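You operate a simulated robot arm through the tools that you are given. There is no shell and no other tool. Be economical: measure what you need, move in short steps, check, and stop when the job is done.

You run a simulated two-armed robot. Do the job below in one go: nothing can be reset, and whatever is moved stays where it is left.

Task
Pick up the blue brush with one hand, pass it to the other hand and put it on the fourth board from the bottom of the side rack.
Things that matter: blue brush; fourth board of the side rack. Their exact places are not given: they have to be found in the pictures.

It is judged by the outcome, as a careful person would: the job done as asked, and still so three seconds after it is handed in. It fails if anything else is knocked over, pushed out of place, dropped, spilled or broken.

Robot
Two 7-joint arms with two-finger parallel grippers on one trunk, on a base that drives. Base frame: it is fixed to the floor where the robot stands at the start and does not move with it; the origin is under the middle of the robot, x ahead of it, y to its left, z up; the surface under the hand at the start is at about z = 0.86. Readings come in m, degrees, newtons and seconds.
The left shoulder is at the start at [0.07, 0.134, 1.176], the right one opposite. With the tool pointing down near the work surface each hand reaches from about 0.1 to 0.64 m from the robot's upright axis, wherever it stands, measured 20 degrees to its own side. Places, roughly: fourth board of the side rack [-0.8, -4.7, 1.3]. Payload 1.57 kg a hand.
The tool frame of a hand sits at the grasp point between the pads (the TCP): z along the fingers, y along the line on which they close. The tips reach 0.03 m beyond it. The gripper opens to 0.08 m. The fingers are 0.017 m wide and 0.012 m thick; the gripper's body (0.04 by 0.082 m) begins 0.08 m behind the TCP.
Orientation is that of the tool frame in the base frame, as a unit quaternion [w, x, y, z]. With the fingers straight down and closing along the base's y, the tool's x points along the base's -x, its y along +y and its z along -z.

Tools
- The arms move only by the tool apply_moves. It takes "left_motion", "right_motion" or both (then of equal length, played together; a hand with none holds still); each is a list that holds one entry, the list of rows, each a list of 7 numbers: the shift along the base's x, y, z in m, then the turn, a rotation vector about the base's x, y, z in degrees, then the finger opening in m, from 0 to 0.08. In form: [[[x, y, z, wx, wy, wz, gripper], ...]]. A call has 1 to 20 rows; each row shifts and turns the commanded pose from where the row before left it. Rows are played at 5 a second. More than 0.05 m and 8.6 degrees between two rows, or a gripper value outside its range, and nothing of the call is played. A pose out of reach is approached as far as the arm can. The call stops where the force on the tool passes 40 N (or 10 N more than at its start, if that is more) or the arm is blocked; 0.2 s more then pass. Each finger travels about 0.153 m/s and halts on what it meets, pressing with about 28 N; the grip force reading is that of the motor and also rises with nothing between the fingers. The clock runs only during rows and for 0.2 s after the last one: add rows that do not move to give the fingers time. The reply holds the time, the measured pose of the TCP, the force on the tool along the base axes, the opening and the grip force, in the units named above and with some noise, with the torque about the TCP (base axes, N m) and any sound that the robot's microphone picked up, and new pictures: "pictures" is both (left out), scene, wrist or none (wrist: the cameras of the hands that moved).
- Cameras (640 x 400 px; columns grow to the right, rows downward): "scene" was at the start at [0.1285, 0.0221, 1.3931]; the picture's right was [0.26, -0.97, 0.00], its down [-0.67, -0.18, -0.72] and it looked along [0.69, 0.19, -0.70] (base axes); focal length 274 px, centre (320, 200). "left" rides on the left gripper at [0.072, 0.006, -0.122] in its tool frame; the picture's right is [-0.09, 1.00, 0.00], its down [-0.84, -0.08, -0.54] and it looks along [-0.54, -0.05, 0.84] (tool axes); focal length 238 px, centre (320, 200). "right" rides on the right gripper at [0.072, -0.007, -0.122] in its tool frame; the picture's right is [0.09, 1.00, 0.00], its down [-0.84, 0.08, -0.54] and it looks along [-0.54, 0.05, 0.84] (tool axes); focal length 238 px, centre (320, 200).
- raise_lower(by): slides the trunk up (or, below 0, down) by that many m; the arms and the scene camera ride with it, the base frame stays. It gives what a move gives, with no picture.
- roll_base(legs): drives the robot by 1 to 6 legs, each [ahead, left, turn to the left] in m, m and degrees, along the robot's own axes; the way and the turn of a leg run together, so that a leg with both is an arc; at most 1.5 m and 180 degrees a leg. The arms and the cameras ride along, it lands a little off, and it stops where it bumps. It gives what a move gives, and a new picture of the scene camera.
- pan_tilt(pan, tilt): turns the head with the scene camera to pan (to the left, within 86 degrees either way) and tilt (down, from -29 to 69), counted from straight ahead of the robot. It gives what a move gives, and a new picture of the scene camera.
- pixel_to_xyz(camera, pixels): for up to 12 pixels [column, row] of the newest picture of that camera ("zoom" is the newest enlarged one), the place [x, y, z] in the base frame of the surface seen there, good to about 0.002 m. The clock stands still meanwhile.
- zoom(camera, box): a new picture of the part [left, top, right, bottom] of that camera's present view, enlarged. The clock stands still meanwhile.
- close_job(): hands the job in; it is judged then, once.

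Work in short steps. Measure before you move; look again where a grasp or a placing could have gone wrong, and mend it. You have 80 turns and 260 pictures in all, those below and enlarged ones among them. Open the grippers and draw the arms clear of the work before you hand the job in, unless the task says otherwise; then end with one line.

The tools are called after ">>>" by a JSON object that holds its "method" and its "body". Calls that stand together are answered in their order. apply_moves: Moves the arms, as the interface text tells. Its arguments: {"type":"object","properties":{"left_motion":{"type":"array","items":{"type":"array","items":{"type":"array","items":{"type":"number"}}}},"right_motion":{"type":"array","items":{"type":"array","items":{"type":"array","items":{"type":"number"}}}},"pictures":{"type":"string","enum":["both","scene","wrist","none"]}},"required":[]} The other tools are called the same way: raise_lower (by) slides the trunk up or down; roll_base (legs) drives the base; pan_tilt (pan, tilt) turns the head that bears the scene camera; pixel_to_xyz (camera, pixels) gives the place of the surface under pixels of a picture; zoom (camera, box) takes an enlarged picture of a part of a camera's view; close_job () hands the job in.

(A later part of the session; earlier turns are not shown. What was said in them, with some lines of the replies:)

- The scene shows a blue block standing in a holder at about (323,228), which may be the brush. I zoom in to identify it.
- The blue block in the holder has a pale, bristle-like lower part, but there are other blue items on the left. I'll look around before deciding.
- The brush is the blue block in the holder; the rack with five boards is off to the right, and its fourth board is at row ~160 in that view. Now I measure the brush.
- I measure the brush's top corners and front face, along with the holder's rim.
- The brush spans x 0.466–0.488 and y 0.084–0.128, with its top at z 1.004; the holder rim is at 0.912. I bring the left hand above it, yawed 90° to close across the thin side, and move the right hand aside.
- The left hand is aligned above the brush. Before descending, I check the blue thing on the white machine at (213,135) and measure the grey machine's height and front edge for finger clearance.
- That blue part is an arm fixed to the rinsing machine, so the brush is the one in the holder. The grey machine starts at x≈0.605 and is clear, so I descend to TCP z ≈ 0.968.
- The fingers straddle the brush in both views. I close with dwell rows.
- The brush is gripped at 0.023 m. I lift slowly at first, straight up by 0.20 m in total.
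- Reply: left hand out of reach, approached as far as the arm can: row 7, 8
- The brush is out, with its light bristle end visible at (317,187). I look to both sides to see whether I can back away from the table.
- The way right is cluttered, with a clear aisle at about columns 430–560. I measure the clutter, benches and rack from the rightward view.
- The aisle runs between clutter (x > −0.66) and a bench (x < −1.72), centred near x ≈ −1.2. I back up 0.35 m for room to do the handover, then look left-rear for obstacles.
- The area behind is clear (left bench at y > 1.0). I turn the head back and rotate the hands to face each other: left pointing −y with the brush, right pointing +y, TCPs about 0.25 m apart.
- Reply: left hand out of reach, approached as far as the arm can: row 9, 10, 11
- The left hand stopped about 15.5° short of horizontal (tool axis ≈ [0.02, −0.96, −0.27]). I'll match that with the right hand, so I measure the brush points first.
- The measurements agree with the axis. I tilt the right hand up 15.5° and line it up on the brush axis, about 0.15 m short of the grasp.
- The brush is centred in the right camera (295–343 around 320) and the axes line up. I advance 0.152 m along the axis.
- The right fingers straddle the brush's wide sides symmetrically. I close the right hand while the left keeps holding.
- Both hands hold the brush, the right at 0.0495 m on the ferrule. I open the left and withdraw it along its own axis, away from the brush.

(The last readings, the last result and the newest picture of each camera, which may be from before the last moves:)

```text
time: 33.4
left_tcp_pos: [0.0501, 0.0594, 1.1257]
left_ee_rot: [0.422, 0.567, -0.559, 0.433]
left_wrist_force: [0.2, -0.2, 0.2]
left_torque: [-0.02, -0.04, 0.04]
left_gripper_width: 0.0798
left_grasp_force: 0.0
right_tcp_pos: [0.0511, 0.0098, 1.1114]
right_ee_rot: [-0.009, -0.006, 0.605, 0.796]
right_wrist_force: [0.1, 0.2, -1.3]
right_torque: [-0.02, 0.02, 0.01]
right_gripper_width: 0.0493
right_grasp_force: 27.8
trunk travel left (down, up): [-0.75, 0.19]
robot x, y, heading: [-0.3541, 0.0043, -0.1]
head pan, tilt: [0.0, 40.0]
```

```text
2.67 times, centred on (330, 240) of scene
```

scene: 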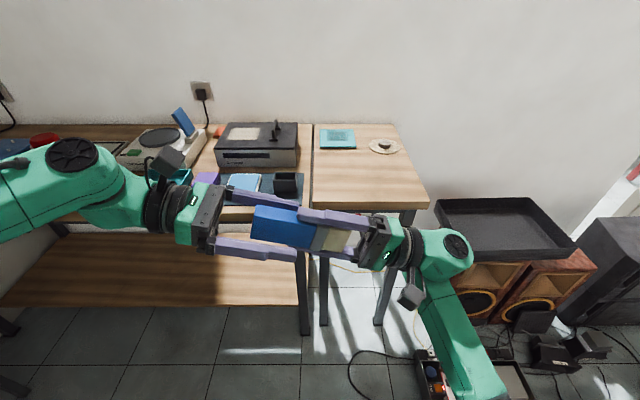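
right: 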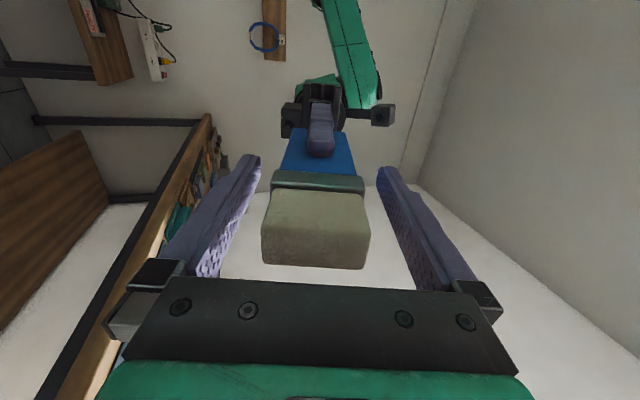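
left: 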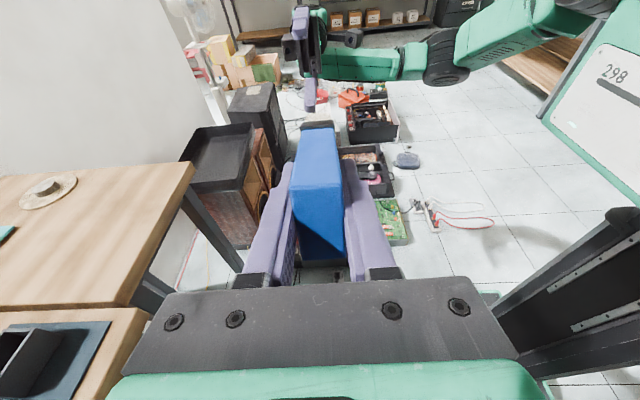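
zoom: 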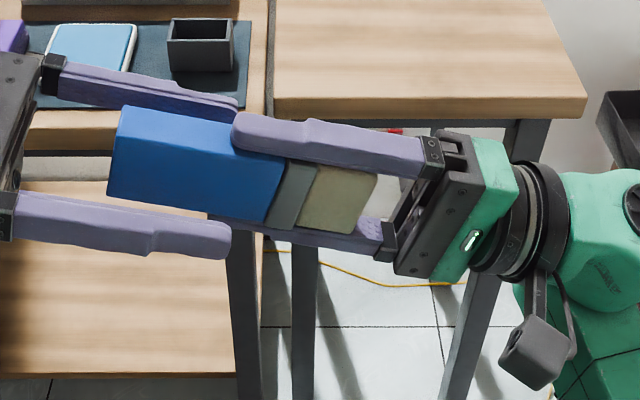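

The right hand holds the brush alone, with no slip. I pull it back along the axis.

>>> {"method": "apply_moves", "body": {"right_motion": [[[0.0003, -0.0293, -0.0083, 0, 0, 0, 0], [0.0003, -0.0293, -0.0083, 0, 0, 0, 0], [0.0003, -0.0293, -0.0083, 0, 0, 0, 0], [0.0003, -0.0293, -0.0083, 0, 0, 0, 0], [0.0003, -0.0293, -0.0083, 0, 0, 0, 0], [0.0003, -0.0293, -0.0083, 0, 0, 0, 0]]], "pictures": "scene"}}

```text
time: 34.8
left_tcp_pos: [0.0506, 0.058, 1.1236]
left_ee_rot: [0.423, 0.567, -0.559, 0.432]
left_wrist_force: [-0.3, 0.0, 0.4]
left_torque: [0.01, -0.01, 0.04]
left_gripper_width: 0.0801
left_grasp_force: 0.0
right_tcp_pos: [0.0529, -0.1659, 1.0622]
right_ee_rot: [-0.008, -0.006, 0.606, 0.795]
right_wrist_force: [-0.3, 0.2, 0.2]
right_torque: [0.02, -0.02, -0.01]
right_gripper_width: 0.0495
right_grasp_force: 27.9
trunk travel left (down, up): [-0.75, 0.19]
robot x, y, heading: [-0.3487, -0.0015, 0.0]
head pan, tilt: [0.0, 40.0]
```

scene: 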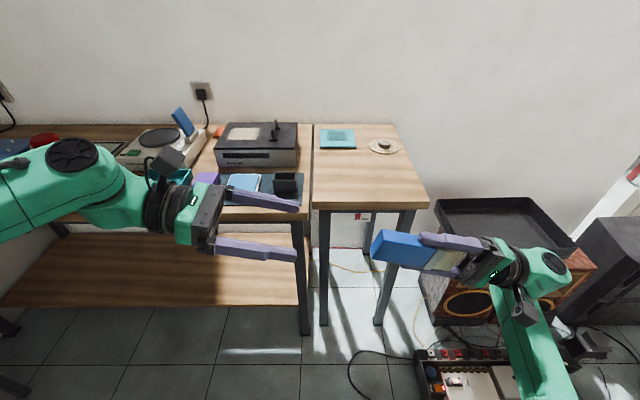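

Clear separation. I now bring both hands back to pointing down: the left retracts to its side, and the right keeps the brush.

>>> {"method": "apply_moves", "body": {"left_motion": [[[0, 0.02, 0, 8.18, 0, 0, 0.08], [0, 0.02, 0, 8.18, 0, 0, 0.08], [0, 0.02, 0, 8.18, 0, 0, 0.08], [0, 0.02, 0, 8.18, 0, 0, 0.08], [0, 0.02, 0, 8.18, 0, 0, 0.08], [0, 0.02, 0, 8.18, 0, 0, 0.08], [0, 0.02, 0, 8.18, 0, 0, 0.08], [0, 0.02, 0, 8.18, 0, 0, 0.08], [0, 0.02, 0, 8.18, 0, 0, 0.08], [0, 0.02, 0, 8.18, 0, 0, 0.08], [0, 0.02, 0, 8.18, 0, 0, 0.08], [0, 0, 0, 0, 0, 0, 0.08], [0, 0, 0, 0, 0, 0, 0.08]]], "right_motion": [[[0, -0.004, 0.003, -8.12, 0, 0, 0], [0, -0.004, 0.003, -8.12, 0, 0, 0], [0, -0.004, 0.003, -8.12, 0, 0, 0], [0, -0.004, 0.003, -8.12, 0, 0, 0], [0, -0.004, 0.003, -8.12, 0, 0, 0], [0, -0.004, 0.003, -8.12, 0, 0, 0], [0, -0.004, 0.003, -8.12, 0, 0, 0], [0, -0.004, 0.003, -8.12, 0, 0, 0], [0, -0.004, 0.003, -8.12, 0, 0, 0], [0, -0.004, 0.003, -8.12, 0, 0, 0], [0, -0.004, 0.003, -8.12, 0, 0, 0], [0, -0.004, 0.003, -8.12, 0, 0, 0], [0, -0.004, 0.003, -8.12, 0, 0, 0]]]}}

```text
time: 37.6
left_tcp_pos: [0.051, 0.2803, 1.1243]
left_ee_rot: [0.103, -0.7, 0.701, 0.087]
left_wrist_force: [-0.1, 0.3, 0.0]
left_torque: [0.01, -0.03, 0.03]
left_gripper_width: 0.0801
left_grasp_force: 0.0
right_tcp_pos: [0.0534, -0.2171, 1.1013]
right_ee_rot: [-0.01, 0.004, 1.0, -0.001]
right_wrist_force: [0.5, -0.1, -0.4]
right_torque: [0.0, -0.02, 0.02]
right_gripper_width: 0.0494
right_grasp_force: 27.9
trunk travel left (down, up): [-0.75, 0.19]
robot x, y, heading: [-0.3533, 0.0006, -0.4]
head pan, tilt: [0.0, 40.0]
```

scene: 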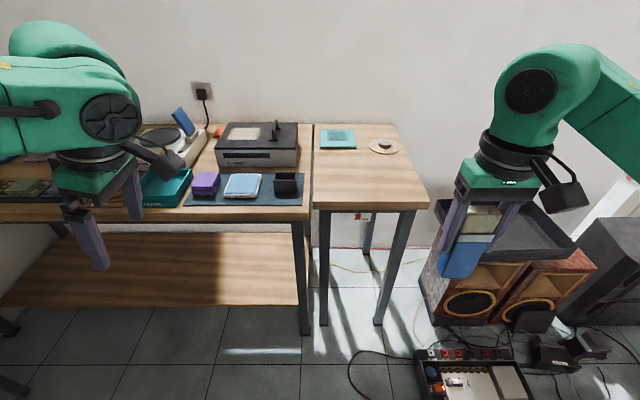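
right: 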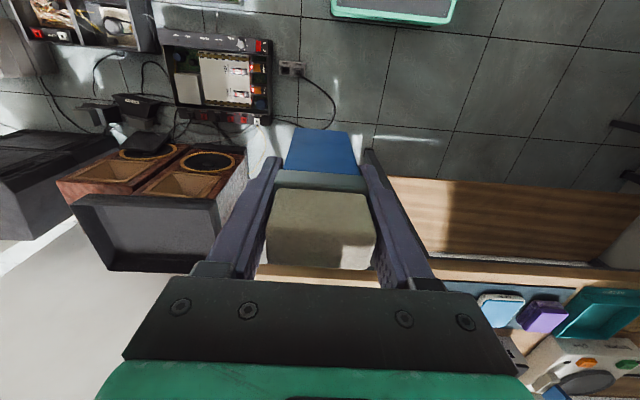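
left: 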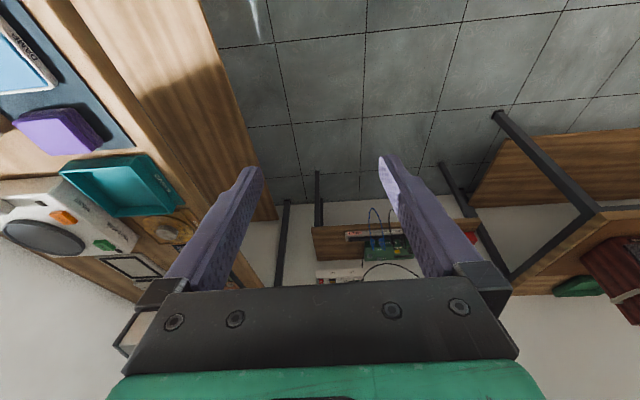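

Brush is secure in the right hand. I look right and back up 0.8 m toward the aisle line.

>>> {"method": "pan_tilt", "body": {"pan": -86, "tilt": 30}}

>>> {"method": "roll_base", "body": {"legs": [[-0.8, 0, 0]]}}

```text
time: 39.2
left_tcp_pos: [0.0494, 0.2798, 1.1247]
left_ee_rot: [0.103, -0.7, 0.701, 0.088]
left_wrist_force: [-0.2, 0.1, 0.3]
left_torque: [0.04, 0.02, -0.01]
left_gripper_width: 0.0802
left_grasp_force: 0.1
right_tcp_pos: [0.0523, -0.2173, 1.1016]
right_ee_rot: [-0.011, 0.003, 1.0, 0.001]
right_wrist_force: [0.6, 0.2, -0.3]
right_torque: [0.0, 0.01, 0.0]
right_gripper_width: 0.0493
right_grasp_force: 28.1
trunk travel left (down, up): [-0.75, 0.19]
robot x, y, heading: [-0.3533, -0.0009, -0.4]
head pan, tilt: [-85.9, 30.0]
```

scene: 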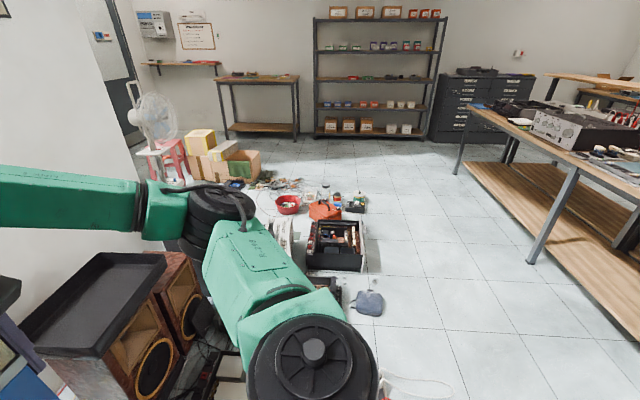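

```text
time: 43.5
left_tcp_pos: [-0.7457, 0.2812, 1.1247]
left_ee_rot: [0.102, -0.699, 0.702, 0.089]
left_wrist_force: [-0.1, -0.9, -0.2]
left_torque: [-0.01, -0.02, 0.01]
left_gripper_width: 0.08
left_grasp_force: 0.1
right_tcp_pos: [-0.7442, -0.2161, 1.1005]
right_ee_rot: [-0.01, 0.004, 1.0, -0.002]
right_wrist_force: [0.0, -0.2, -0.5]
right_torque: [-0.01, 0.0, -0.02]
right_gripper_width: 0.0492
right_grasp_force: 28.5
trunk travel left (down, up): [-0.75, 0.19]
robot x, y, heading: [-1.15, 0.0012, -0.3]
head pan, tilt: [-85.9, 30.0]
```

scene: 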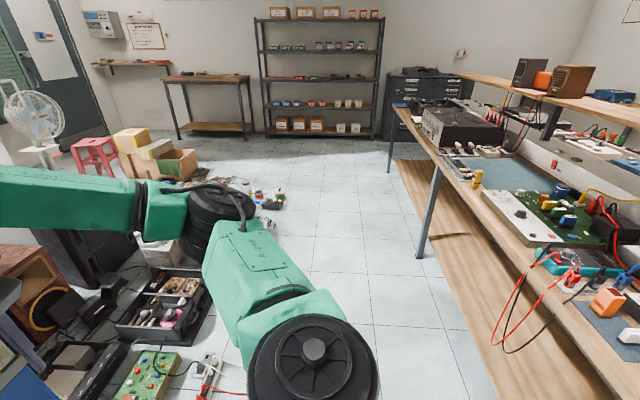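

The bench is now on the image's right and runs alongside. I measure its edge and the clutter to centre in the aisle.

>>> {"method": "pixel_to_xyz", "body": {"camera": "scene", "pixels": [[440, 165], [540, 315], [600, 395], [398, 112], [419, 255], [225, 370], [205, 310], [250, 290], [282, 205], [415, 330], [480, 395], [205, 172]]}}

```text
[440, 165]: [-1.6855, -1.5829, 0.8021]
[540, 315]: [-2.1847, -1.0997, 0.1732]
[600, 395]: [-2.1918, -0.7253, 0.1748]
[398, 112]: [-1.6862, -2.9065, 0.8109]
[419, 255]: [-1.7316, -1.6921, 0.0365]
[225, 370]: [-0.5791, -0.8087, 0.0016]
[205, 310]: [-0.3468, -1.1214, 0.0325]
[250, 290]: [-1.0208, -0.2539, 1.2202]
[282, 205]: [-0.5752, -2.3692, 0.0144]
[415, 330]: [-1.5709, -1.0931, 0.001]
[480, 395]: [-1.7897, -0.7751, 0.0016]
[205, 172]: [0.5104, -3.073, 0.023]
```

The aisle is centred around x ≈ −1.13 and I'm at −1.15. I turn right 90° and check the view ahead.

>>> {"method": "roll_base", "body": {"legs": [[0.08, 0, 0], [0, 0, -90]]}}

>>> {"method": "pan_tilt", "body": {"pan": 0, "tilt": 20}}

```text
time: 48.4
left_tcp_pos: [-0.7919, -0.4002, 1.1244]
left_ee_rot: [0.136, 0.001, 0.991, -0.01]
left_wrist_force: [0.3, -0.2, -1.1]
left_torque: [-0.01, 0.03, 0.0]
left_gripper_width: 0.0801
left_grasp_force: 0.0
right_tcp_pos: [-1.2882, -0.4019, 1.1014]
right_ee_rot: [-0.007, 0.709, 0.705, 0.007]
right_wrist_force: [-0.4, -0.2, -0.4]
right_torque: [0.0, 0.01, 0.02]
right_gripper_width: 0.0493
right_grasp_force: 28.0
trunk travel left (down, up): [-0.75, 0.19]
robot x, y, heading: [-1.0716, 0.0023, -90.2]
head pan, tilt: [-85.9, 30.0]
```

scene: 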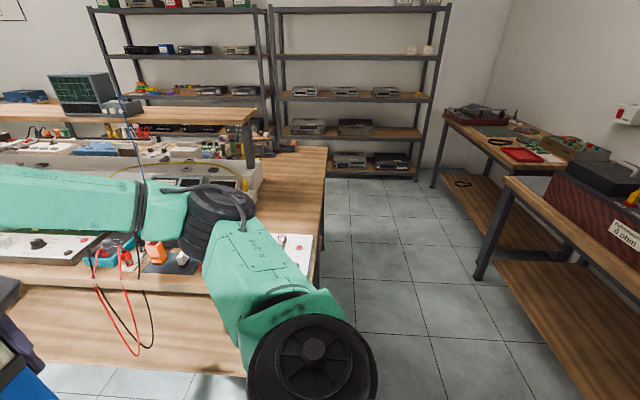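

```text
time: 50.0
left_tcp_pos: [-0.7926, -0.4013, 1.125]
left_ee_rot: [0.135, 0.001, 0.991, -0.01]
left_wrist_force: [-0.7, -0.4, 0.3]
left_torque: [0.01, 0.02, -0.03]
left_gripper_width: 0.0799
left_grasp_force: 0.0
right_tcp_pos: [-1.2888, -0.4024, 1.1019]
right_ee_rot: [-0.008, 0.709, 0.705, 0.007]
right_wrist_force: [-0.3, -0.2, -0.8]
right_torque: [-0.02, -0.01, 0.0]
right_gripper_width: 0.0493
right_grasp_force: 27.8
trunk travel left (down, up): [-0.75, 0.19]
robot x, y, heading: [-1.0691, 0.0022, -90.3]
head pan, tilt: [0.0, 20.0]
```

scene: 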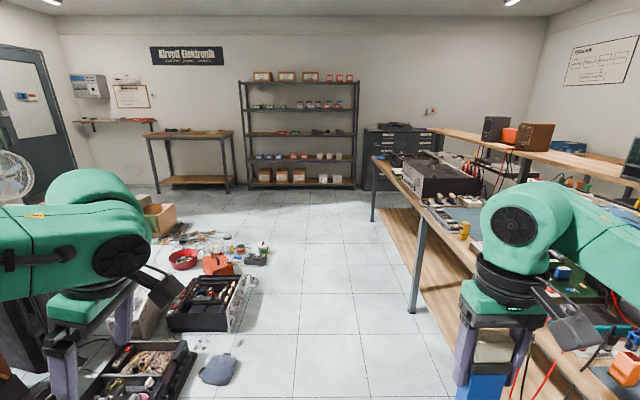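

The path ahead is clear between the pouch (220,370) and the bench. I drive forward in two legs with a slight shift right.

>>> {"method": "roll_base", "body": {"legs": [[0.3, -0.07, 0], [1.4, 0, 0]]}}

```text
time: 58.6
left_tcp_pos: [-0.8753, -2.1023, 1.1248]
left_ee_rot: [0.135, 0.005, 0.991, -0.011]
left_wrist_force: [0.4, -0.2, -0.4]
left_torque: [-0.01, 0.05, -0.01]
left_gripper_width: 0.0801
left_grasp_force: 0.0
right_tcp_pos: [-1.3718, -2.1005, 1.1007]
right_ee_rot: [-0.008, 0.712, 0.702, 0.007]
right_wrist_force: [0.2, 0.7, -1.8]
right_torque: [0.02, 0.01, 0.0]
right_gripper_width: 0.0494
right_grasp_force: 28.0
trunk travel left (down, up): [-0.75, 0.19]
robot x, y, heading: [-1.1521, -1.6967, -90.6]
head pan, tilt: [0.0, 20.0]
```

scene: 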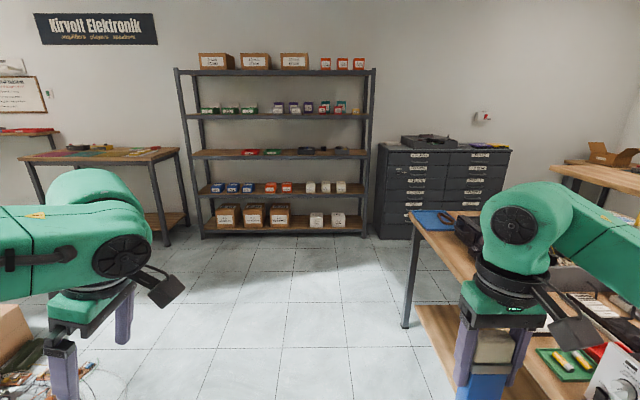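

Good progress. I zoom on the fourth board and measure its surface, objects and posts to choose a free spot.

>>> {"method": "zoom", "body": {"camera": "scene", "box": [170, 50, 390, 180]}}

>>> {"method": "pixel_to_xyz", "body": {"camera": "scene", "pixels": [[195, 117], [262, 116], [265, 112], [225, 111], [248, 110], [308, 110], [356, 112], [340, 117], [183, 117], [368, 117], [270, 70], [290, 105]]}}

```text
2.91 times, centred on (280, 115) of scene
```

zoom: 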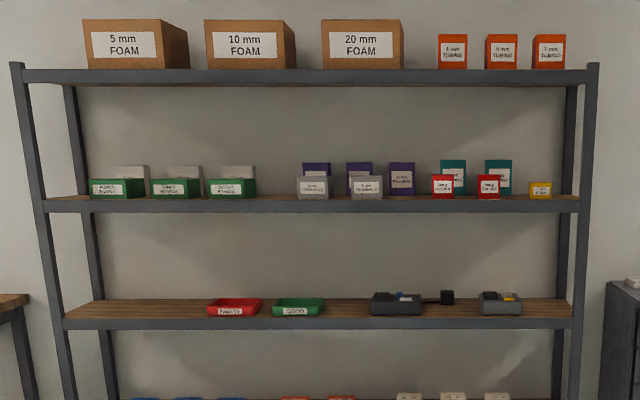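

```text
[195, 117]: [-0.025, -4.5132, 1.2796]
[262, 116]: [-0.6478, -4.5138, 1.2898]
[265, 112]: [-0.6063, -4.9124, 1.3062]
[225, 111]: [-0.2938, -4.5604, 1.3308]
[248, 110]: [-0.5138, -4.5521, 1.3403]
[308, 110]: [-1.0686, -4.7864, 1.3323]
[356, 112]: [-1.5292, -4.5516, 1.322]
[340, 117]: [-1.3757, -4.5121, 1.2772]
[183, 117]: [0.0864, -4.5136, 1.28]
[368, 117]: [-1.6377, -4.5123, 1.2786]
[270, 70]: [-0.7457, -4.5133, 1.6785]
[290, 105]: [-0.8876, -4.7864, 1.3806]
```

The fourth board's front face is at y = −4.513 with its surface near z 1.30; a gap of about 0.14 m lies between the green boxes and grey box around x ≈ −0.65. I drive on ahead, then sideways left toward it.

>>> {"method": "roll_base", "body": {"legs": [[1.0, 0, 0.3], [0.85, 0, 0.3]]}}

```text
time: 68.0
left_tcp_pos: [-0.8993, -3.9536, 1.1241]
left_ee_rot: [0.135, 0.007, 0.991, -0.011]
left_wrist_force: [0.0, 0.4, -1.3]
left_torque: [0.01, 0.0, 0.0]
left_gripper_width: 0.0798
left_grasp_force: 0.1
right_tcp_pos: [-1.3959, -3.9509, 1.101]
right_ee_rot: [-0.008, 0.713, 0.701, 0.006]
right_wrist_force: [0.5, -0.1, 0.0]
right_torque: [0.01, 0.0, 0.01]
right_gripper_width: 0.0494
right_grasp_force: 28.0
trunk travel left (down, up): [-0.75, 0.19]
robot x, y, heading: [-1.1713, -3.55, -90.8]
head pan, tilt: [0.0, 20.0]
```

scene: 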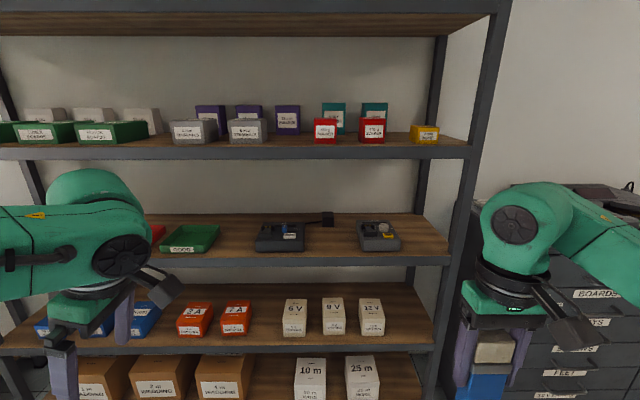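

Several front gaps are visible on board four: columns 148–172, 268–313 and 385–412. I measure them.

>>> {"method": "pixel_to_xyz", "body": {"camera": "scene", "pixels": [[147, 133], [174, 135], [267, 135], [315, 135], [290, 143], [290, 136], [384, 135], [413, 135], [288, 120], [290, 152], [290, 30], [160, 142]]}}

>>> {"method": "zoom", "body": {"camera": "scene", "box": [140, 80, 460, 180]}}

```text
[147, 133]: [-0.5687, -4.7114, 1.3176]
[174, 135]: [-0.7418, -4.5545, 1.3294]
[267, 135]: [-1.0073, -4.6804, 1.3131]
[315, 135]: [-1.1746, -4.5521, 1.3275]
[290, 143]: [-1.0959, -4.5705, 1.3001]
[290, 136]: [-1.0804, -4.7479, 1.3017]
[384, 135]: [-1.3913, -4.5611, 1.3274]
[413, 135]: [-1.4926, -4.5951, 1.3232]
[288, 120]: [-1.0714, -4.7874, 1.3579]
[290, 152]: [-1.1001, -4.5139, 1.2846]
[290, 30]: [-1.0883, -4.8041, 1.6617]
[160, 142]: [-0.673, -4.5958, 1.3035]
```

```text
2.00 times, centred on (300, 130) of scene
```

zoom: 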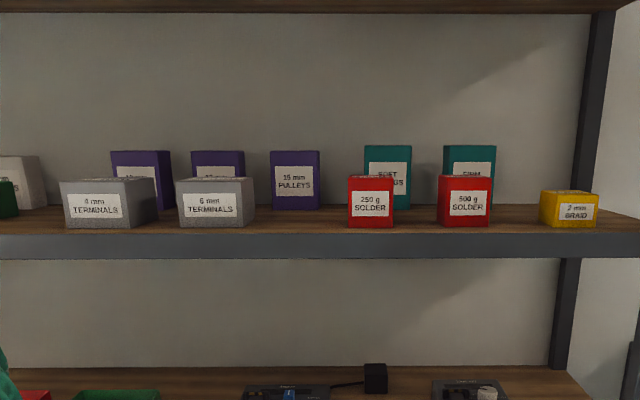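

The gap between the grey box (ends x ≈ −1.005) and red solder (starts ≈ −1.17) is 0.165 m wide, with board top z ≈ 1.301 and nothing until y −4.787. I shift left 0.30 m, straighten the heading, and raise the trunk 0.15 m.

>>> {"method": "roll_base", "body": {"legs": [[0, 0.3, 0.8]]}}

>>> {"method": "raise_lower", "body": {"by": 0.15}}

```text
time: 70.0
left_tcp_pos: [-0.5942, -3.9517, 1.1243]
left_ee_rot: [0.135, -0.002, 0.991, -0.01]
left_wrist_force: [1.4, 0.9, -0.8]
left_torque: [0.01, 0.03, 0.02]
left_gripper_width: 0.0801
left_grasp_force: 0.1
right_tcp_pos: [-1.0912, -3.9569, 1.1018]
right_ee_rot: [-0.007, 0.707, 0.707, 0.008]
right_wrist_force: [-0.5, -0.6, -0.2]
right_torque: [0.05, -0.01, -0.02]
right_gripper_width: 0.0498
right_grasp_force: 27.9
trunk travel left (down, up): [-0.75, 0.19]
robot x, y, heading: [-0.873, -3.5468, -90.1]
head pan, tilt: [0.0, 20.0]
```

scene: 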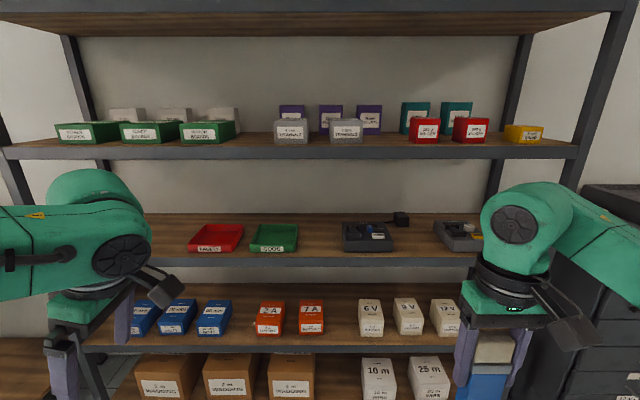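

```text
time: 71.8
left_tcp_pos: [-0.5937, -3.9521, 1.2748]
left_ee_rot: [0.134, -0.001, 0.991, -0.01]
left_wrist_force: [-0.5, -0.2, 0.5]
left_torque: [-0.03, 0.01, 0.03]
left_gripper_width: 0.0799
left_grasp_force: 0.0
right_tcp_pos: [-1.0908, -3.9559, 1.2504]
right_ee_rot: [-0.008, 0.708, 0.706, 0.007]
right_wrist_force: [0.4, -0.3, -1.3]
right_torque: [-0.02, -0.01, 0.0]
right_gripper_width: 0.0495
right_grasp_force: 27.9
trunk travel left (down, up): [-0.9, 0.04]
robot x, y, heading: [-0.8749, -3.5501, -89.9]
head pan, tilt: [0.0, 20.0]
```

The right hand is in line with the gap (x ≈ −1.091). I pitch it up 91° to point at the rack, raising it and moving it slightly forward.

>>> {"method": "apply_moves", "body": {"right_motion": [[[0, -0.01, 0.011, -8.29, 0, 0, 0], [0, -0.01, 0.011, -8.29, 0, 0, 0], [0, -0.01, 0.011, -8.29, 0, 0, 0], [0, -0.01, 0.011, -8.29, 0, 0, 0], [0, -0.01, 0.011, -8.29, 0, 0, 0], [0, -0.01, 0.011, -8.29, 0, 0, 0], [0, -0.01, 0.011, -8.29, 0, 0, 0], [0, -0.01, 0.011, -8.29, 0, 0, 0], [0, -0.01, 0.011, -8.29, 0, 0, 0], [0, -0.01, 0.011, -8.29, 0, 0, 0], [0, -0.01, 0.011, -8.29, 0, 0, 0], [0, 0, 0, 0, 0, 0, 0]]]}}

```text
time: 74.3
left_tcp_pos: [-0.5937, -3.9519, 1.2758]
left_ee_rot: [0.135, -0.001, 0.991, -0.01]
left_wrist_force: [-0.2, 0.4, 0.0]
left_torque: [0.01, -0.02, -0.03]
left_gripper_width: 0.08
left_grasp_force: 0.0
right_tcp_pos: [-1.09, -4.066, 1.3732]
right_ee_rot: [0.501, 0.5, 0.499, -0.5]
right_wrist_force: [0.3, 0.1, -1.4]
right_torque: [0.01, -0.02, -0.01]
right_gripper_width: 0.0492
right_grasp_force: 28.1
trunk travel left (down, up): [-0.9, 0.04]
robot x, y, heading: [-0.8762, -3.5487, -89.8]
head pan, tilt: [0.0, 20.0]
```

scene: 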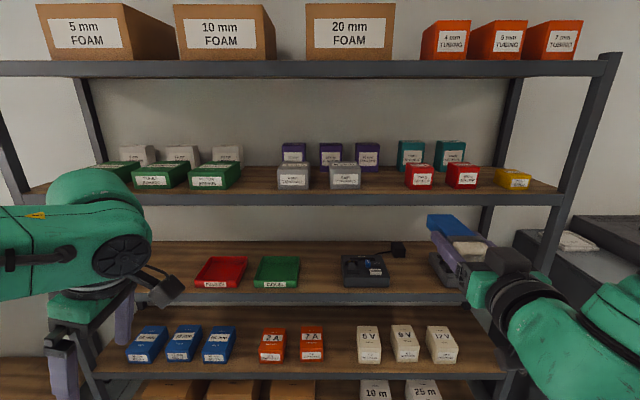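
right: 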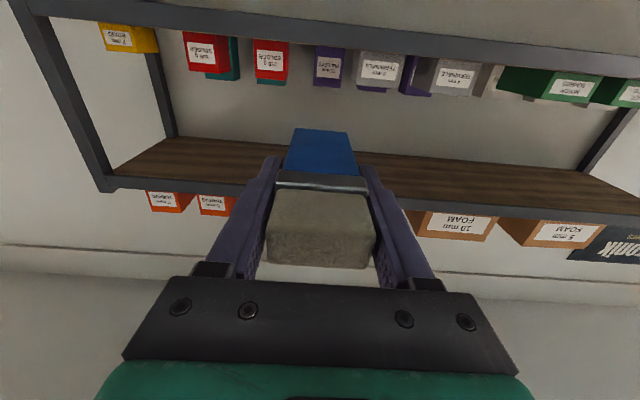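

The hand is horizontal and level, and the brush is aimed at the gap. I drive forward 0.36 m so the brush tip comes just to the board's edge, then recheck.

>>> {"method": "roll_base", "body": {"legs": [[0.36, 0, 0]]}}

```text
time: 76.7
left_tcp_pos: [-0.5911, -4.3126, 1.2757]
left_ee_rot: [0.135, -0.002, 0.991, -0.01]
left_wrist_force: [-0.9, -0.3, 0.2]
left_torque: [-0.01, 0.02, -0.04]
left_gripper_width: 0.0798
left_grasp_force: 0.1
right_tcp_pos: [-1.0883, -4.4284, 1.3747]
right_ee_rot: [0.501, 0.499, 0.5, -0.5]
right_wrist_force: [0.1, -0.6, 0.0]
right_torque: [0.03, 0.0, -0.05]
right_gripper_width: 0.0495
right_grasp_force: 27.8
trunk travel left (down, up): [-0.9, 0.04]
robot x, y, heading: [-0.8728, -3.9116, -89.8]
head pan, tilt: [0.0, 20.0]
```

scene: 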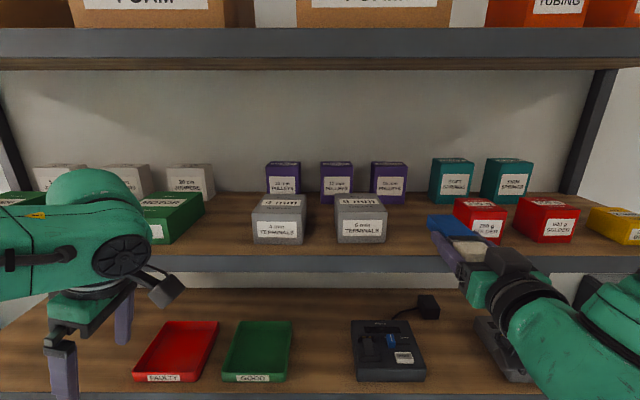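

I turn the head toward the hand to check the clearances from closer up.

>>> {"method": "pan_tilt", "body": {"pan": -20, "tilt": 25}}

>>> {"method": "zoom", "body": {"camera": "scene", "box": [180, 90, 440, 290]}}

```text
time: 77.5
left_tcp_pos: [-0.5902, -4.3152, 1.2747]
left_ee_rot: [0.135, -0.002, 0.991, -0.009]
left_wrist_force: [0.4, -1.0, 0.9]
left_torque: [-0.01, -0.01, 0.0]
left_gripper_width: 0.0799
left_grasp_force: 0.2
right_tcp_pos: [-1.0885, -4.4327, 1.372]
right_ee_rot: [0.501, 0.5, 0.5, -0.499]
right_wrist_force: [-0.1, 0.2, -0.5]
right_torque: [0.0, 0.03, 0.03]
right_gripper_width: 0.0497
right_grasp_force: 27.6
trunk travel left (down, up): [-0.9, 0.04]
robot x, y, heading: [-0.8753, -3.9123, -90.0]
head pan, tilt: [-20.0, 25.0]
```

scene: 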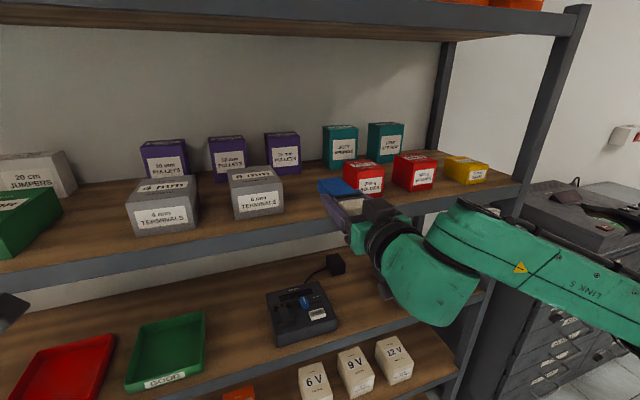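

```text
2.00 times, centred on (310, 190) of scene
```

zoom: 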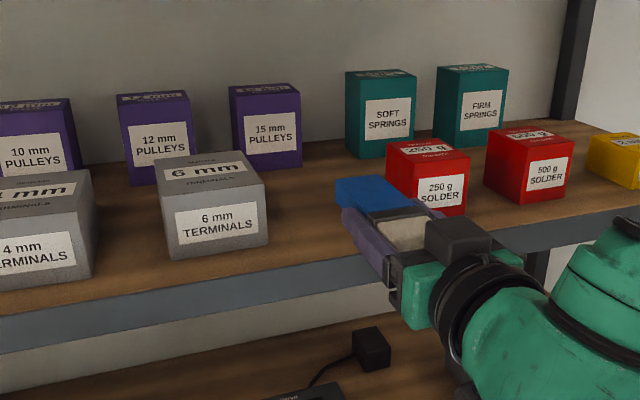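

I measure the box edges and the brush tip in this view.

>>> {"method": "pixel_to_xyz", "body": {"camera": "zoom", "pixels": [[267, 235], [265, 165], [388, 150], [392, 175], [370, 185], [340, 190], [345, 207], [310, 215], [300, 180], [410, 165], [400, 235], [455, 225]]}}

```text
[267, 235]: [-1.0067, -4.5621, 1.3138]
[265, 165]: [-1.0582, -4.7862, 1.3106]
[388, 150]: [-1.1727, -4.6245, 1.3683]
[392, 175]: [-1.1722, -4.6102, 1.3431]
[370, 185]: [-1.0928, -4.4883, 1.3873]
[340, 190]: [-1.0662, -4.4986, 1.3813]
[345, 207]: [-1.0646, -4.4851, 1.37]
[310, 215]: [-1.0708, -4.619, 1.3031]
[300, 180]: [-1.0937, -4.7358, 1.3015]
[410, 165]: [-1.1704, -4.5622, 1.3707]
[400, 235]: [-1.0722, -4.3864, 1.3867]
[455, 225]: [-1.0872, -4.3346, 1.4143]
```

The gap is x −1.007 to −1.172 and the TCP is centred at −1.0885; the board top is z ≈ 1.302. I move the arm in 0.145 m at the present height.

>>> {"method": "apply_moves", "body": {"right_motion": [[[0, -0.029, 0, 0, 0, 0, 0], [0, -0.029, 0, 0, 0, 0, 0], [0, -0.029, 0, 0, 0, 0, 0], [0, -0.029, 0, 0, 0, 0, 0], [0, -0.028, 0, 0, 0, 0, 0], [0, 0, 0, 0, 0, 0, 0]]]}}

>>> {"method": "zoom", "body": {"camera": "scene", "box": [210, 120, 430, 280]}}

```text
time: 78.9
left_tcp_pos: [-0.5915, -4.3149, 1.275]
left_ee_rot: [0.135, -0.002, 0.991, -0.009]
left_wrist_force: [0.9, 0.4, 0.4]
left_torque: [-0.02, 0.01, 0.02]
left_gripper_width: 0.0798
left_grasp_force: 0.1
right_tcp_pos: [-1.0879, -4.5749, 1.3731]
right_ee_rot: [-0.499, -0.5, -0.5, 0.501]
right_wrist_force: [0.4, 0.3, 0.4]
right_torque: [0.02, 0.02, -0.04]
right_gripper_width: 0.0497
right_grasp_force: 27.6
trunk travel left (down, up): [-0.9, 0.04]
robot x, y, heading: [-0.8748, -3.9113, -89.8]
head pan, tilt: [-20.0, 25.0]
```

scene: 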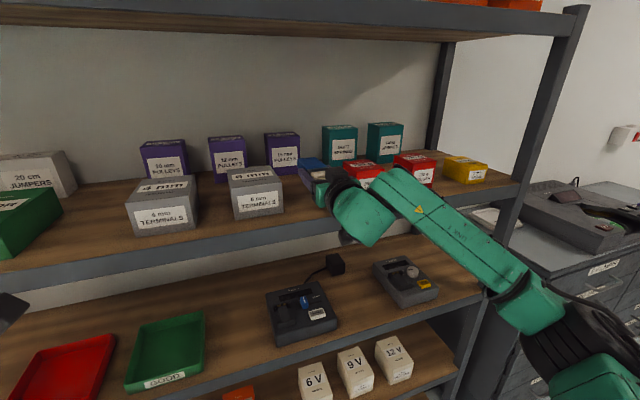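
right: 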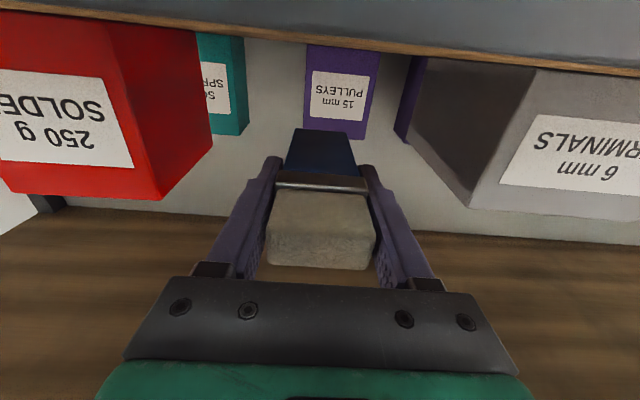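

```text
2.50 times, centred on (320, 200) of scene
```

zoom: 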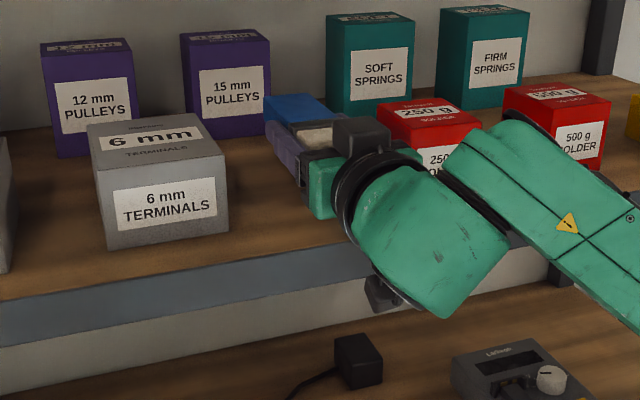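

In position: the brush is between the boxes and the camera housing is outside the board. I lower 0.05 m, then go in small steps.

>>> {"method": "apply_moves", "body": {"right_motion": [[[0, 0, -0.015, 0, 0, 0, 0], [0, 0, -0.015, 0, 0, 0, 0], [0, 0, -0.012, 0, 0, 0, 0], [0, 0, -0.008, 0, 0, 0, 0], [0, 0, 0, 0, 0, 0, 0]]]}}

>>> {"method": "zoom", "body": {"camera": "scene", "box": [210, 120, 430, 280]}}

```text
time: 80.1
left_tcp_pos: [-0.5918, -4.315, 1.2747]
left_ee_rot: [0.135, -0.002, 0.991, -0.01]
left_wrist_force: [0.7, 0.1, 0.6]
left_torque: [-0.01, 0.03, 0.0]
left_gripper_width: 0.0801
left_grasp_force: 0.1
right_tcp_pos: [-1.0895, -4.5743, 1.3353]
right_ee_rot: [0.501, 0.501, 0.5, -0.499]
right_wrist_force: [0.6, 0.0, -0.6]
right_torque: [0.01, 0.03, 0.0]
right_gripper_width: 0.0492
right_grasp_force: 28.0
right hand out of reach, approached as far as the arm can: row 3
trunk travel left (down, up): [-0.9, 0.04]
robot x, y, heading: [-0.8765, -3.9116, -89.7]
head pan, tilt: [-20.0, 25.0]
```

scene: 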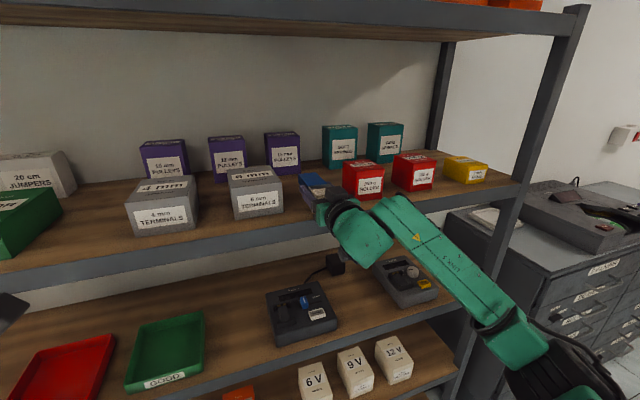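
right: 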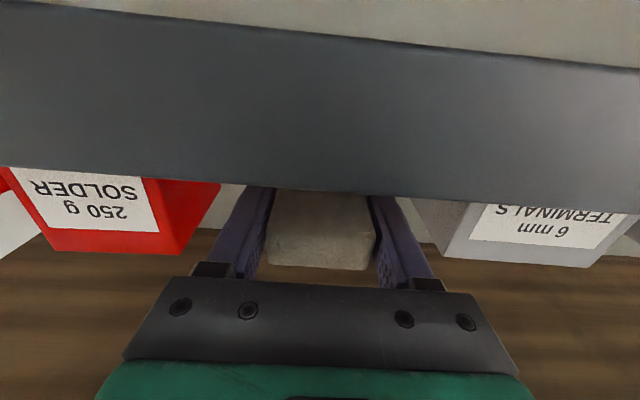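

```text
2.50 times, centred on (320, 200) of scene
```

zoom: 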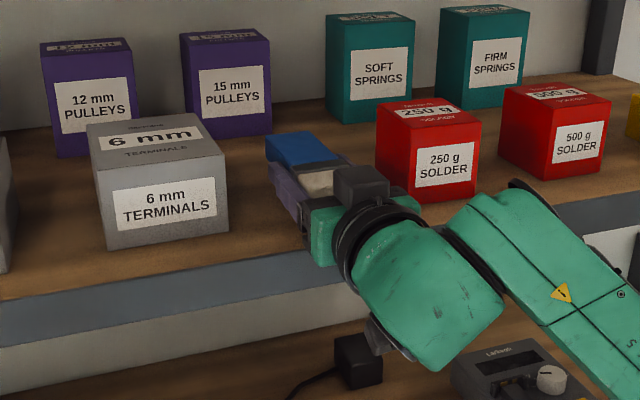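

The arm has stopped at z 1.335 near a reach limit, so I use the trunk for the remaining ~0.02 m, first 0.015.

>>> {"method": "raise_lower", "body": {"by": -0.015}}

>>> {"method": "zoom", "body": {"camera": "right", "box": [160, 160, 480, 300]}}

>>> {"method": "zoom", "body": {"camera": "scene", "box": [260, 150, 370, 230]}}

```text
time: 80.7
left_tcp_pos: [-0.5928, -4.3149, 1.2587]
left_ee_rot: [0.134, -0.002, 0.991, -0.009]
left_wrist_force: [-0.4, -0.1, -1.3]
left_torque: [-0.01, 0.01, 0.02]
left_gripper_width: 0.0799
left_grasp_force: 0.1
right_tcp_pos: [-1.0892, -4.5745, 1.3197]
right_ee_rot: [0.501, 0.501, 0.5, -0.498]
right_wrist_force: [-1.1, -0.5, -0.6]
right_torque: [0.02, -0.05, -0.01]
right_gripper_width: 0.0494
right_grasp_force: 27.7
trunk travel left (down, up): [-0.885, 0.055]
robot x, y, heading: [-0.8741, -3.9114, -89.6]
head pan, tilt: [-20.0, 25.0]
```

```text
2.00 times, centred on (320, 230) of right
```

zoom: 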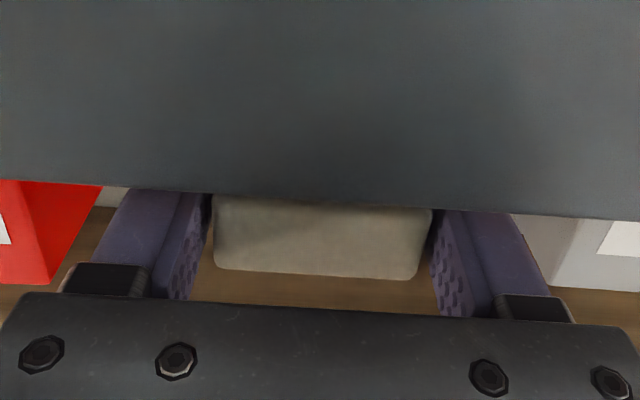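

```text
5.00 times, centred on (315, 190) of scene
```

zoom: 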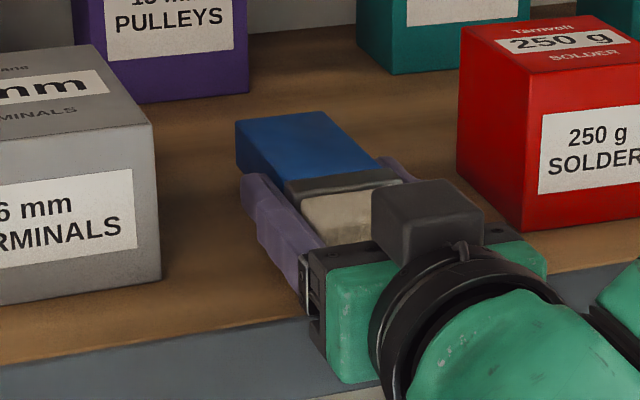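

About 4–5 mm remain. I lower the trunk 4 mm and watch the force.

>>> {"method": "raise_lower", "body": {"by": -0.004}}

>>> {"method": "pixel_to_xyz", "body": {"camera": "scene", "pixels": [[315, 178], [322, 182], [330, 187]]}}

```text
time: 81.3
left_tcp_pos: [-0.592, -4.3158, 1.2554]
left_ee_rot: [0.135, -0.002, 0.991, -0.009]
left_wrist_force: [-0.2, -0.5, 0.1]
left_torque: [0.0, 0.0, 0.05]
left_gripper_width: 0.0801
left_grasp_force: 0.1
right_tcp_pos: [-1.0871, -4.5758, 1.3156]
right_ee_rot: [0.5, 0.501, 0.5, -0.499]
right_wrist_force: [-0.4, -0.1, -0.6]
right_torque: [-0.01, 0.01, -0.01]
right_gripper_width: 0.0491
right_grasp_force: 27.8
trunk travel left (down, up): [-0.881, 0.059]
robot x, y, heading: [-0.8732, -3.9141, -89.7]
head pan, tilt: [-20.0, 25.0]
```

```text
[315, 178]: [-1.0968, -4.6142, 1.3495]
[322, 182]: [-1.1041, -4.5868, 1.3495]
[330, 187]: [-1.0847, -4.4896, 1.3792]
```

No contact yet. I go down 2 mm more.

>>> {"method": "raise_lower", "body": {"by": -0.002}}

```text
time: 81.8
left_tcp_pos: [-0.5913, -4.3154, 1.2529]
left_ee_rot: [0.135, -0.002, 0.991, -0.01]
left_wrist_force: [-0.6, -0.6, 0.5]
left_torque: [-0.02, 0.01, -0.02]
left_gripper_width: 0.0801
left_grasp_force: 0.1
right_tcp_pos: [-1.0887, -4.5738, 1.3138]
right_ee_rot: [0.501, 0.5, 0.501, -0.498]
right_wrist_force: [0.1, 0.4, -0.7]
right_torque: [-0.03, 0.02, -0.02]
right_gripper_width: 0.0495
right_grasp_force: 27.7
trunk travel left (down, up): [-0.879, 0.061]
robot x, y, heading: [-0.876, -3.9143, -89.9]
head pan, tilt: [-20.0, 25.0]
```

Still free; I lower 2 mm more.

>>> {"method": "raise_lower", "body": {"by": -0.002}}

>>> {"method": "zoom", "body": {"camera": "scene", "box": [260, 150, 370, 230]}}

>>> {"method": "pixel_to_xyz", "body": {"camera": "zoom", "pixels": [[290, 150], [260, 130], [200, 200], [420, 150]]}}

```text
time: 82.3
left_tcp_pos: [-0.591, -4.3141, 1.252]
left_ee_rot: [0.135, -0.002, 0.991, -0.01]
left_wrist_force: [-0.4, 0.6, -0.5]
left_torque: [0.03, 0.02, 0.02]
left_gripper_width: 0.0801
left_grasp_force: 0.1
right_tcp_pos: [-1.0887, -4.5735, 1.313]
right_ee_rot: [0.501, 0.5, 0.5, -0.499]
right_wrist_force: [-0.4, 0.1, 1.9]
right_torque: [0.07, 0.06, 0.01]
right_gripper_width: 0.0493
right_grasp_force: 27.6
trunk travel left (down, up): [-0.877, 0.063]
robot x, y, heading: [-0.875, -3.9151, -89.5]
head pan, tilt: [-20.0, 25.0]
```

```text
5.00 times, centred on (315, 190) of scene
```

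zoom: 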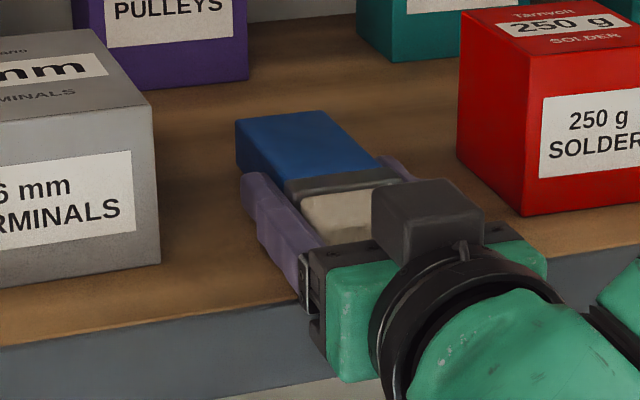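

```text
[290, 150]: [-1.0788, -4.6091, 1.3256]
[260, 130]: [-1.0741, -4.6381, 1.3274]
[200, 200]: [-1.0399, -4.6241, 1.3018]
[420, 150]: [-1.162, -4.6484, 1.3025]
```

Contact: 1.9 N upward and the brush top at 1.326 on a board at 1.302. I open the right fingers gently.

>>> {"method": "apply_moves", "body": {"right_motion": [[[0, 0, 0, 0, 0, 0, 0.055], [0, 0, 0, 0, 0, 0, 0.062], [0, 0, 0, 0, 0, 0, 0.07], [0, 0, 0, 0, 0, 0, 0.07]]]}}

>>> {"method": "zoom", "body": {"camera": "scene", "box": [260, 150, 370, 230]}}

```text
time: 83.3
left_tcp_pos: [-0.5915, -4.3146, 1.2524]
left_ee_rot: [0.135, -0.002, 0.991, -0.009]
left_wrist_force: [-0.9, -0.5, -0.6]
left_torque: [0.04, 0.02, -0.02]
left_gripper_width: 0.08
left_grasp_force: 0.0
right_tcp_pos: [-1.0894, -4.5752, 1.3117]
right_ee_rot: [0.501, 0.5, 0.5, -0.499]
right_wrist_force: [0.3, 0.5, -0.3]
right_torque: [-0.01, 0.0, -0.03]
right_gripper_width: 0.0699
right_grasp_force: 0.1
trunk travel left (down, up): [-0.877, 0.063]
robot x, y, heading: [-0.8732, -3.9124, -89.7]
head pan, tilt: [-20.0, 25.0]
```

scene: 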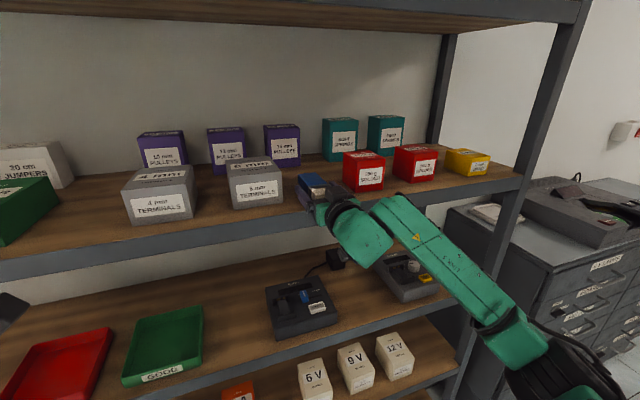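
right: 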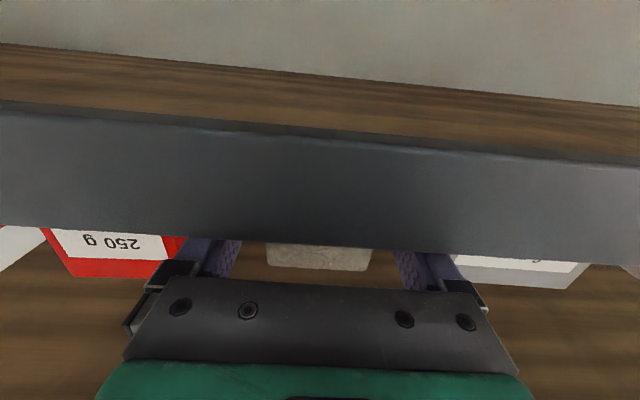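

```text
5.00 times, centred on (315, 190) of scene
```

zoom: 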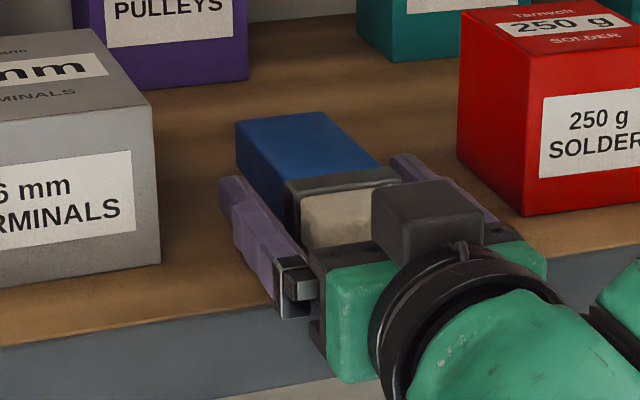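

The brush rests flat and free of the fingers. I open fully and back out straight by 0.3 m with the base.

>>> {"method": "apply_moves", "body": {"right_motion": [[[0, 0, 0, 0, 0, 0, 0.08], [0, 0, 0, 0, 0, 0, 0.08]]], "pictures": "none"}}

>>> {"method": "roll_base", "body": {"legs": [[-0.3, 0, 0]]}}

>>> {"method": "zoom", "body": {"camera": "scene", "box": [180, 90, 420, 240]}}

```text
time: 83.9
left_tcp_pos: [-0.5916, -4.3155, 1.2517]
left_ee_rot: [0.135, -0.002, 0.991, -0.01]
left_wrist_force: [1.6, 0.5, -0.5]
left_torque: [0.01, 0.03, 0.01]
left_gripper_width: 0.08
left_grasp_force: 0.1
right_tcp_pos: [-1.0891, -4.5735, 1.3108]
right_ee_rot: [0.502, 0.5, 0.501, -0.498]
right_wrist_force: [-0.8, 0.4, 0.5]
right_torque: [-0.03, 0.01, 0.01]
right_gripper_width: 0.0801
right_grasp_force: 0.1
trunk travel left (down, up): [-0.877, 0.063]
robot x, y, heading: [-0.8727, -3.9118, -89.8]
head pan, tilt: [-20.0, 25.0]
```

```text
time: 86.0
left_tcp_pos: [-0.5932, -4.0183, 1.25]
left_ee_rot: [0.135, -0.002, 0.991, -0.008]
left_wrist_force: [0.6, 0.7, -0.7]
left_torque: [0.06, -0.01, 0.04]
left_gripper_width: 0.0799
left_grasp_force: 0.1
right_tcp_pos: [-1.0896, -4.2779, 1.3099]
right_ee_rot: [0.501, 0.5, 0.501, -0.498]
right_wrist_force: [0.9, -0.7, -0.2]
right_torque: [0.02, -0.01, 0.03]
right_gripper_width: 0.08
right_grasp_force: 0.1
trunk travel left (down, up): [-0.877, 0.063]
robot x, y, heading: [-0.8745, -3.6097, -89.9]
head pan, tilt: [-20.0, 25.0]
```

scene: 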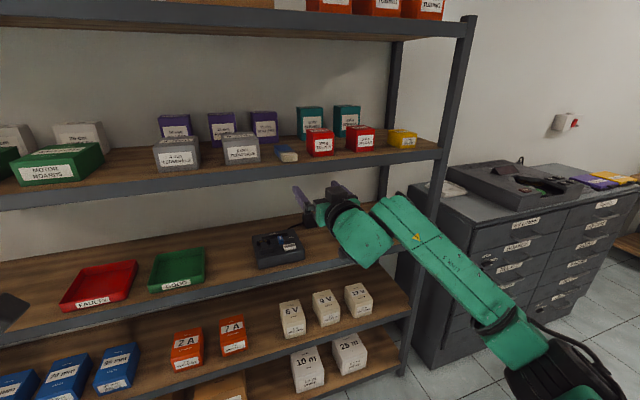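

```text
2.67 times, centred on (300, 165) of scene
```

zoom: 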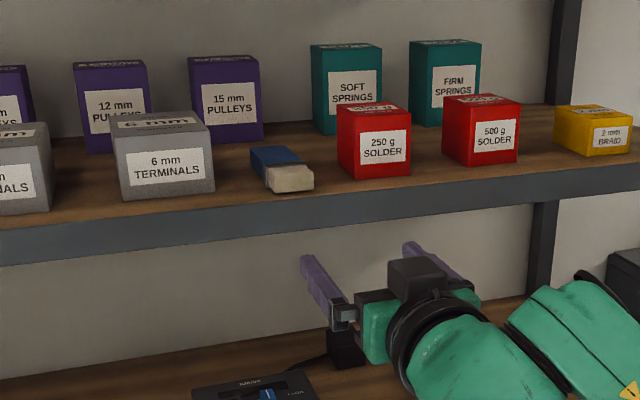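

The brush lies flat on the fourth board between the undisturbed boxes. Both grippers are open and clear of the rack, so I hand the job in.

>>> {"method": "close_job", "body": {}}

```text
The job is handed in.
```

The left hand picked up the blue brush and passed it to the right hand. It now lies flat on the fourth board of the side rack, in the gap between the 6 mm terminals and 250 g solder boxes, and nothing else looked disturbed.
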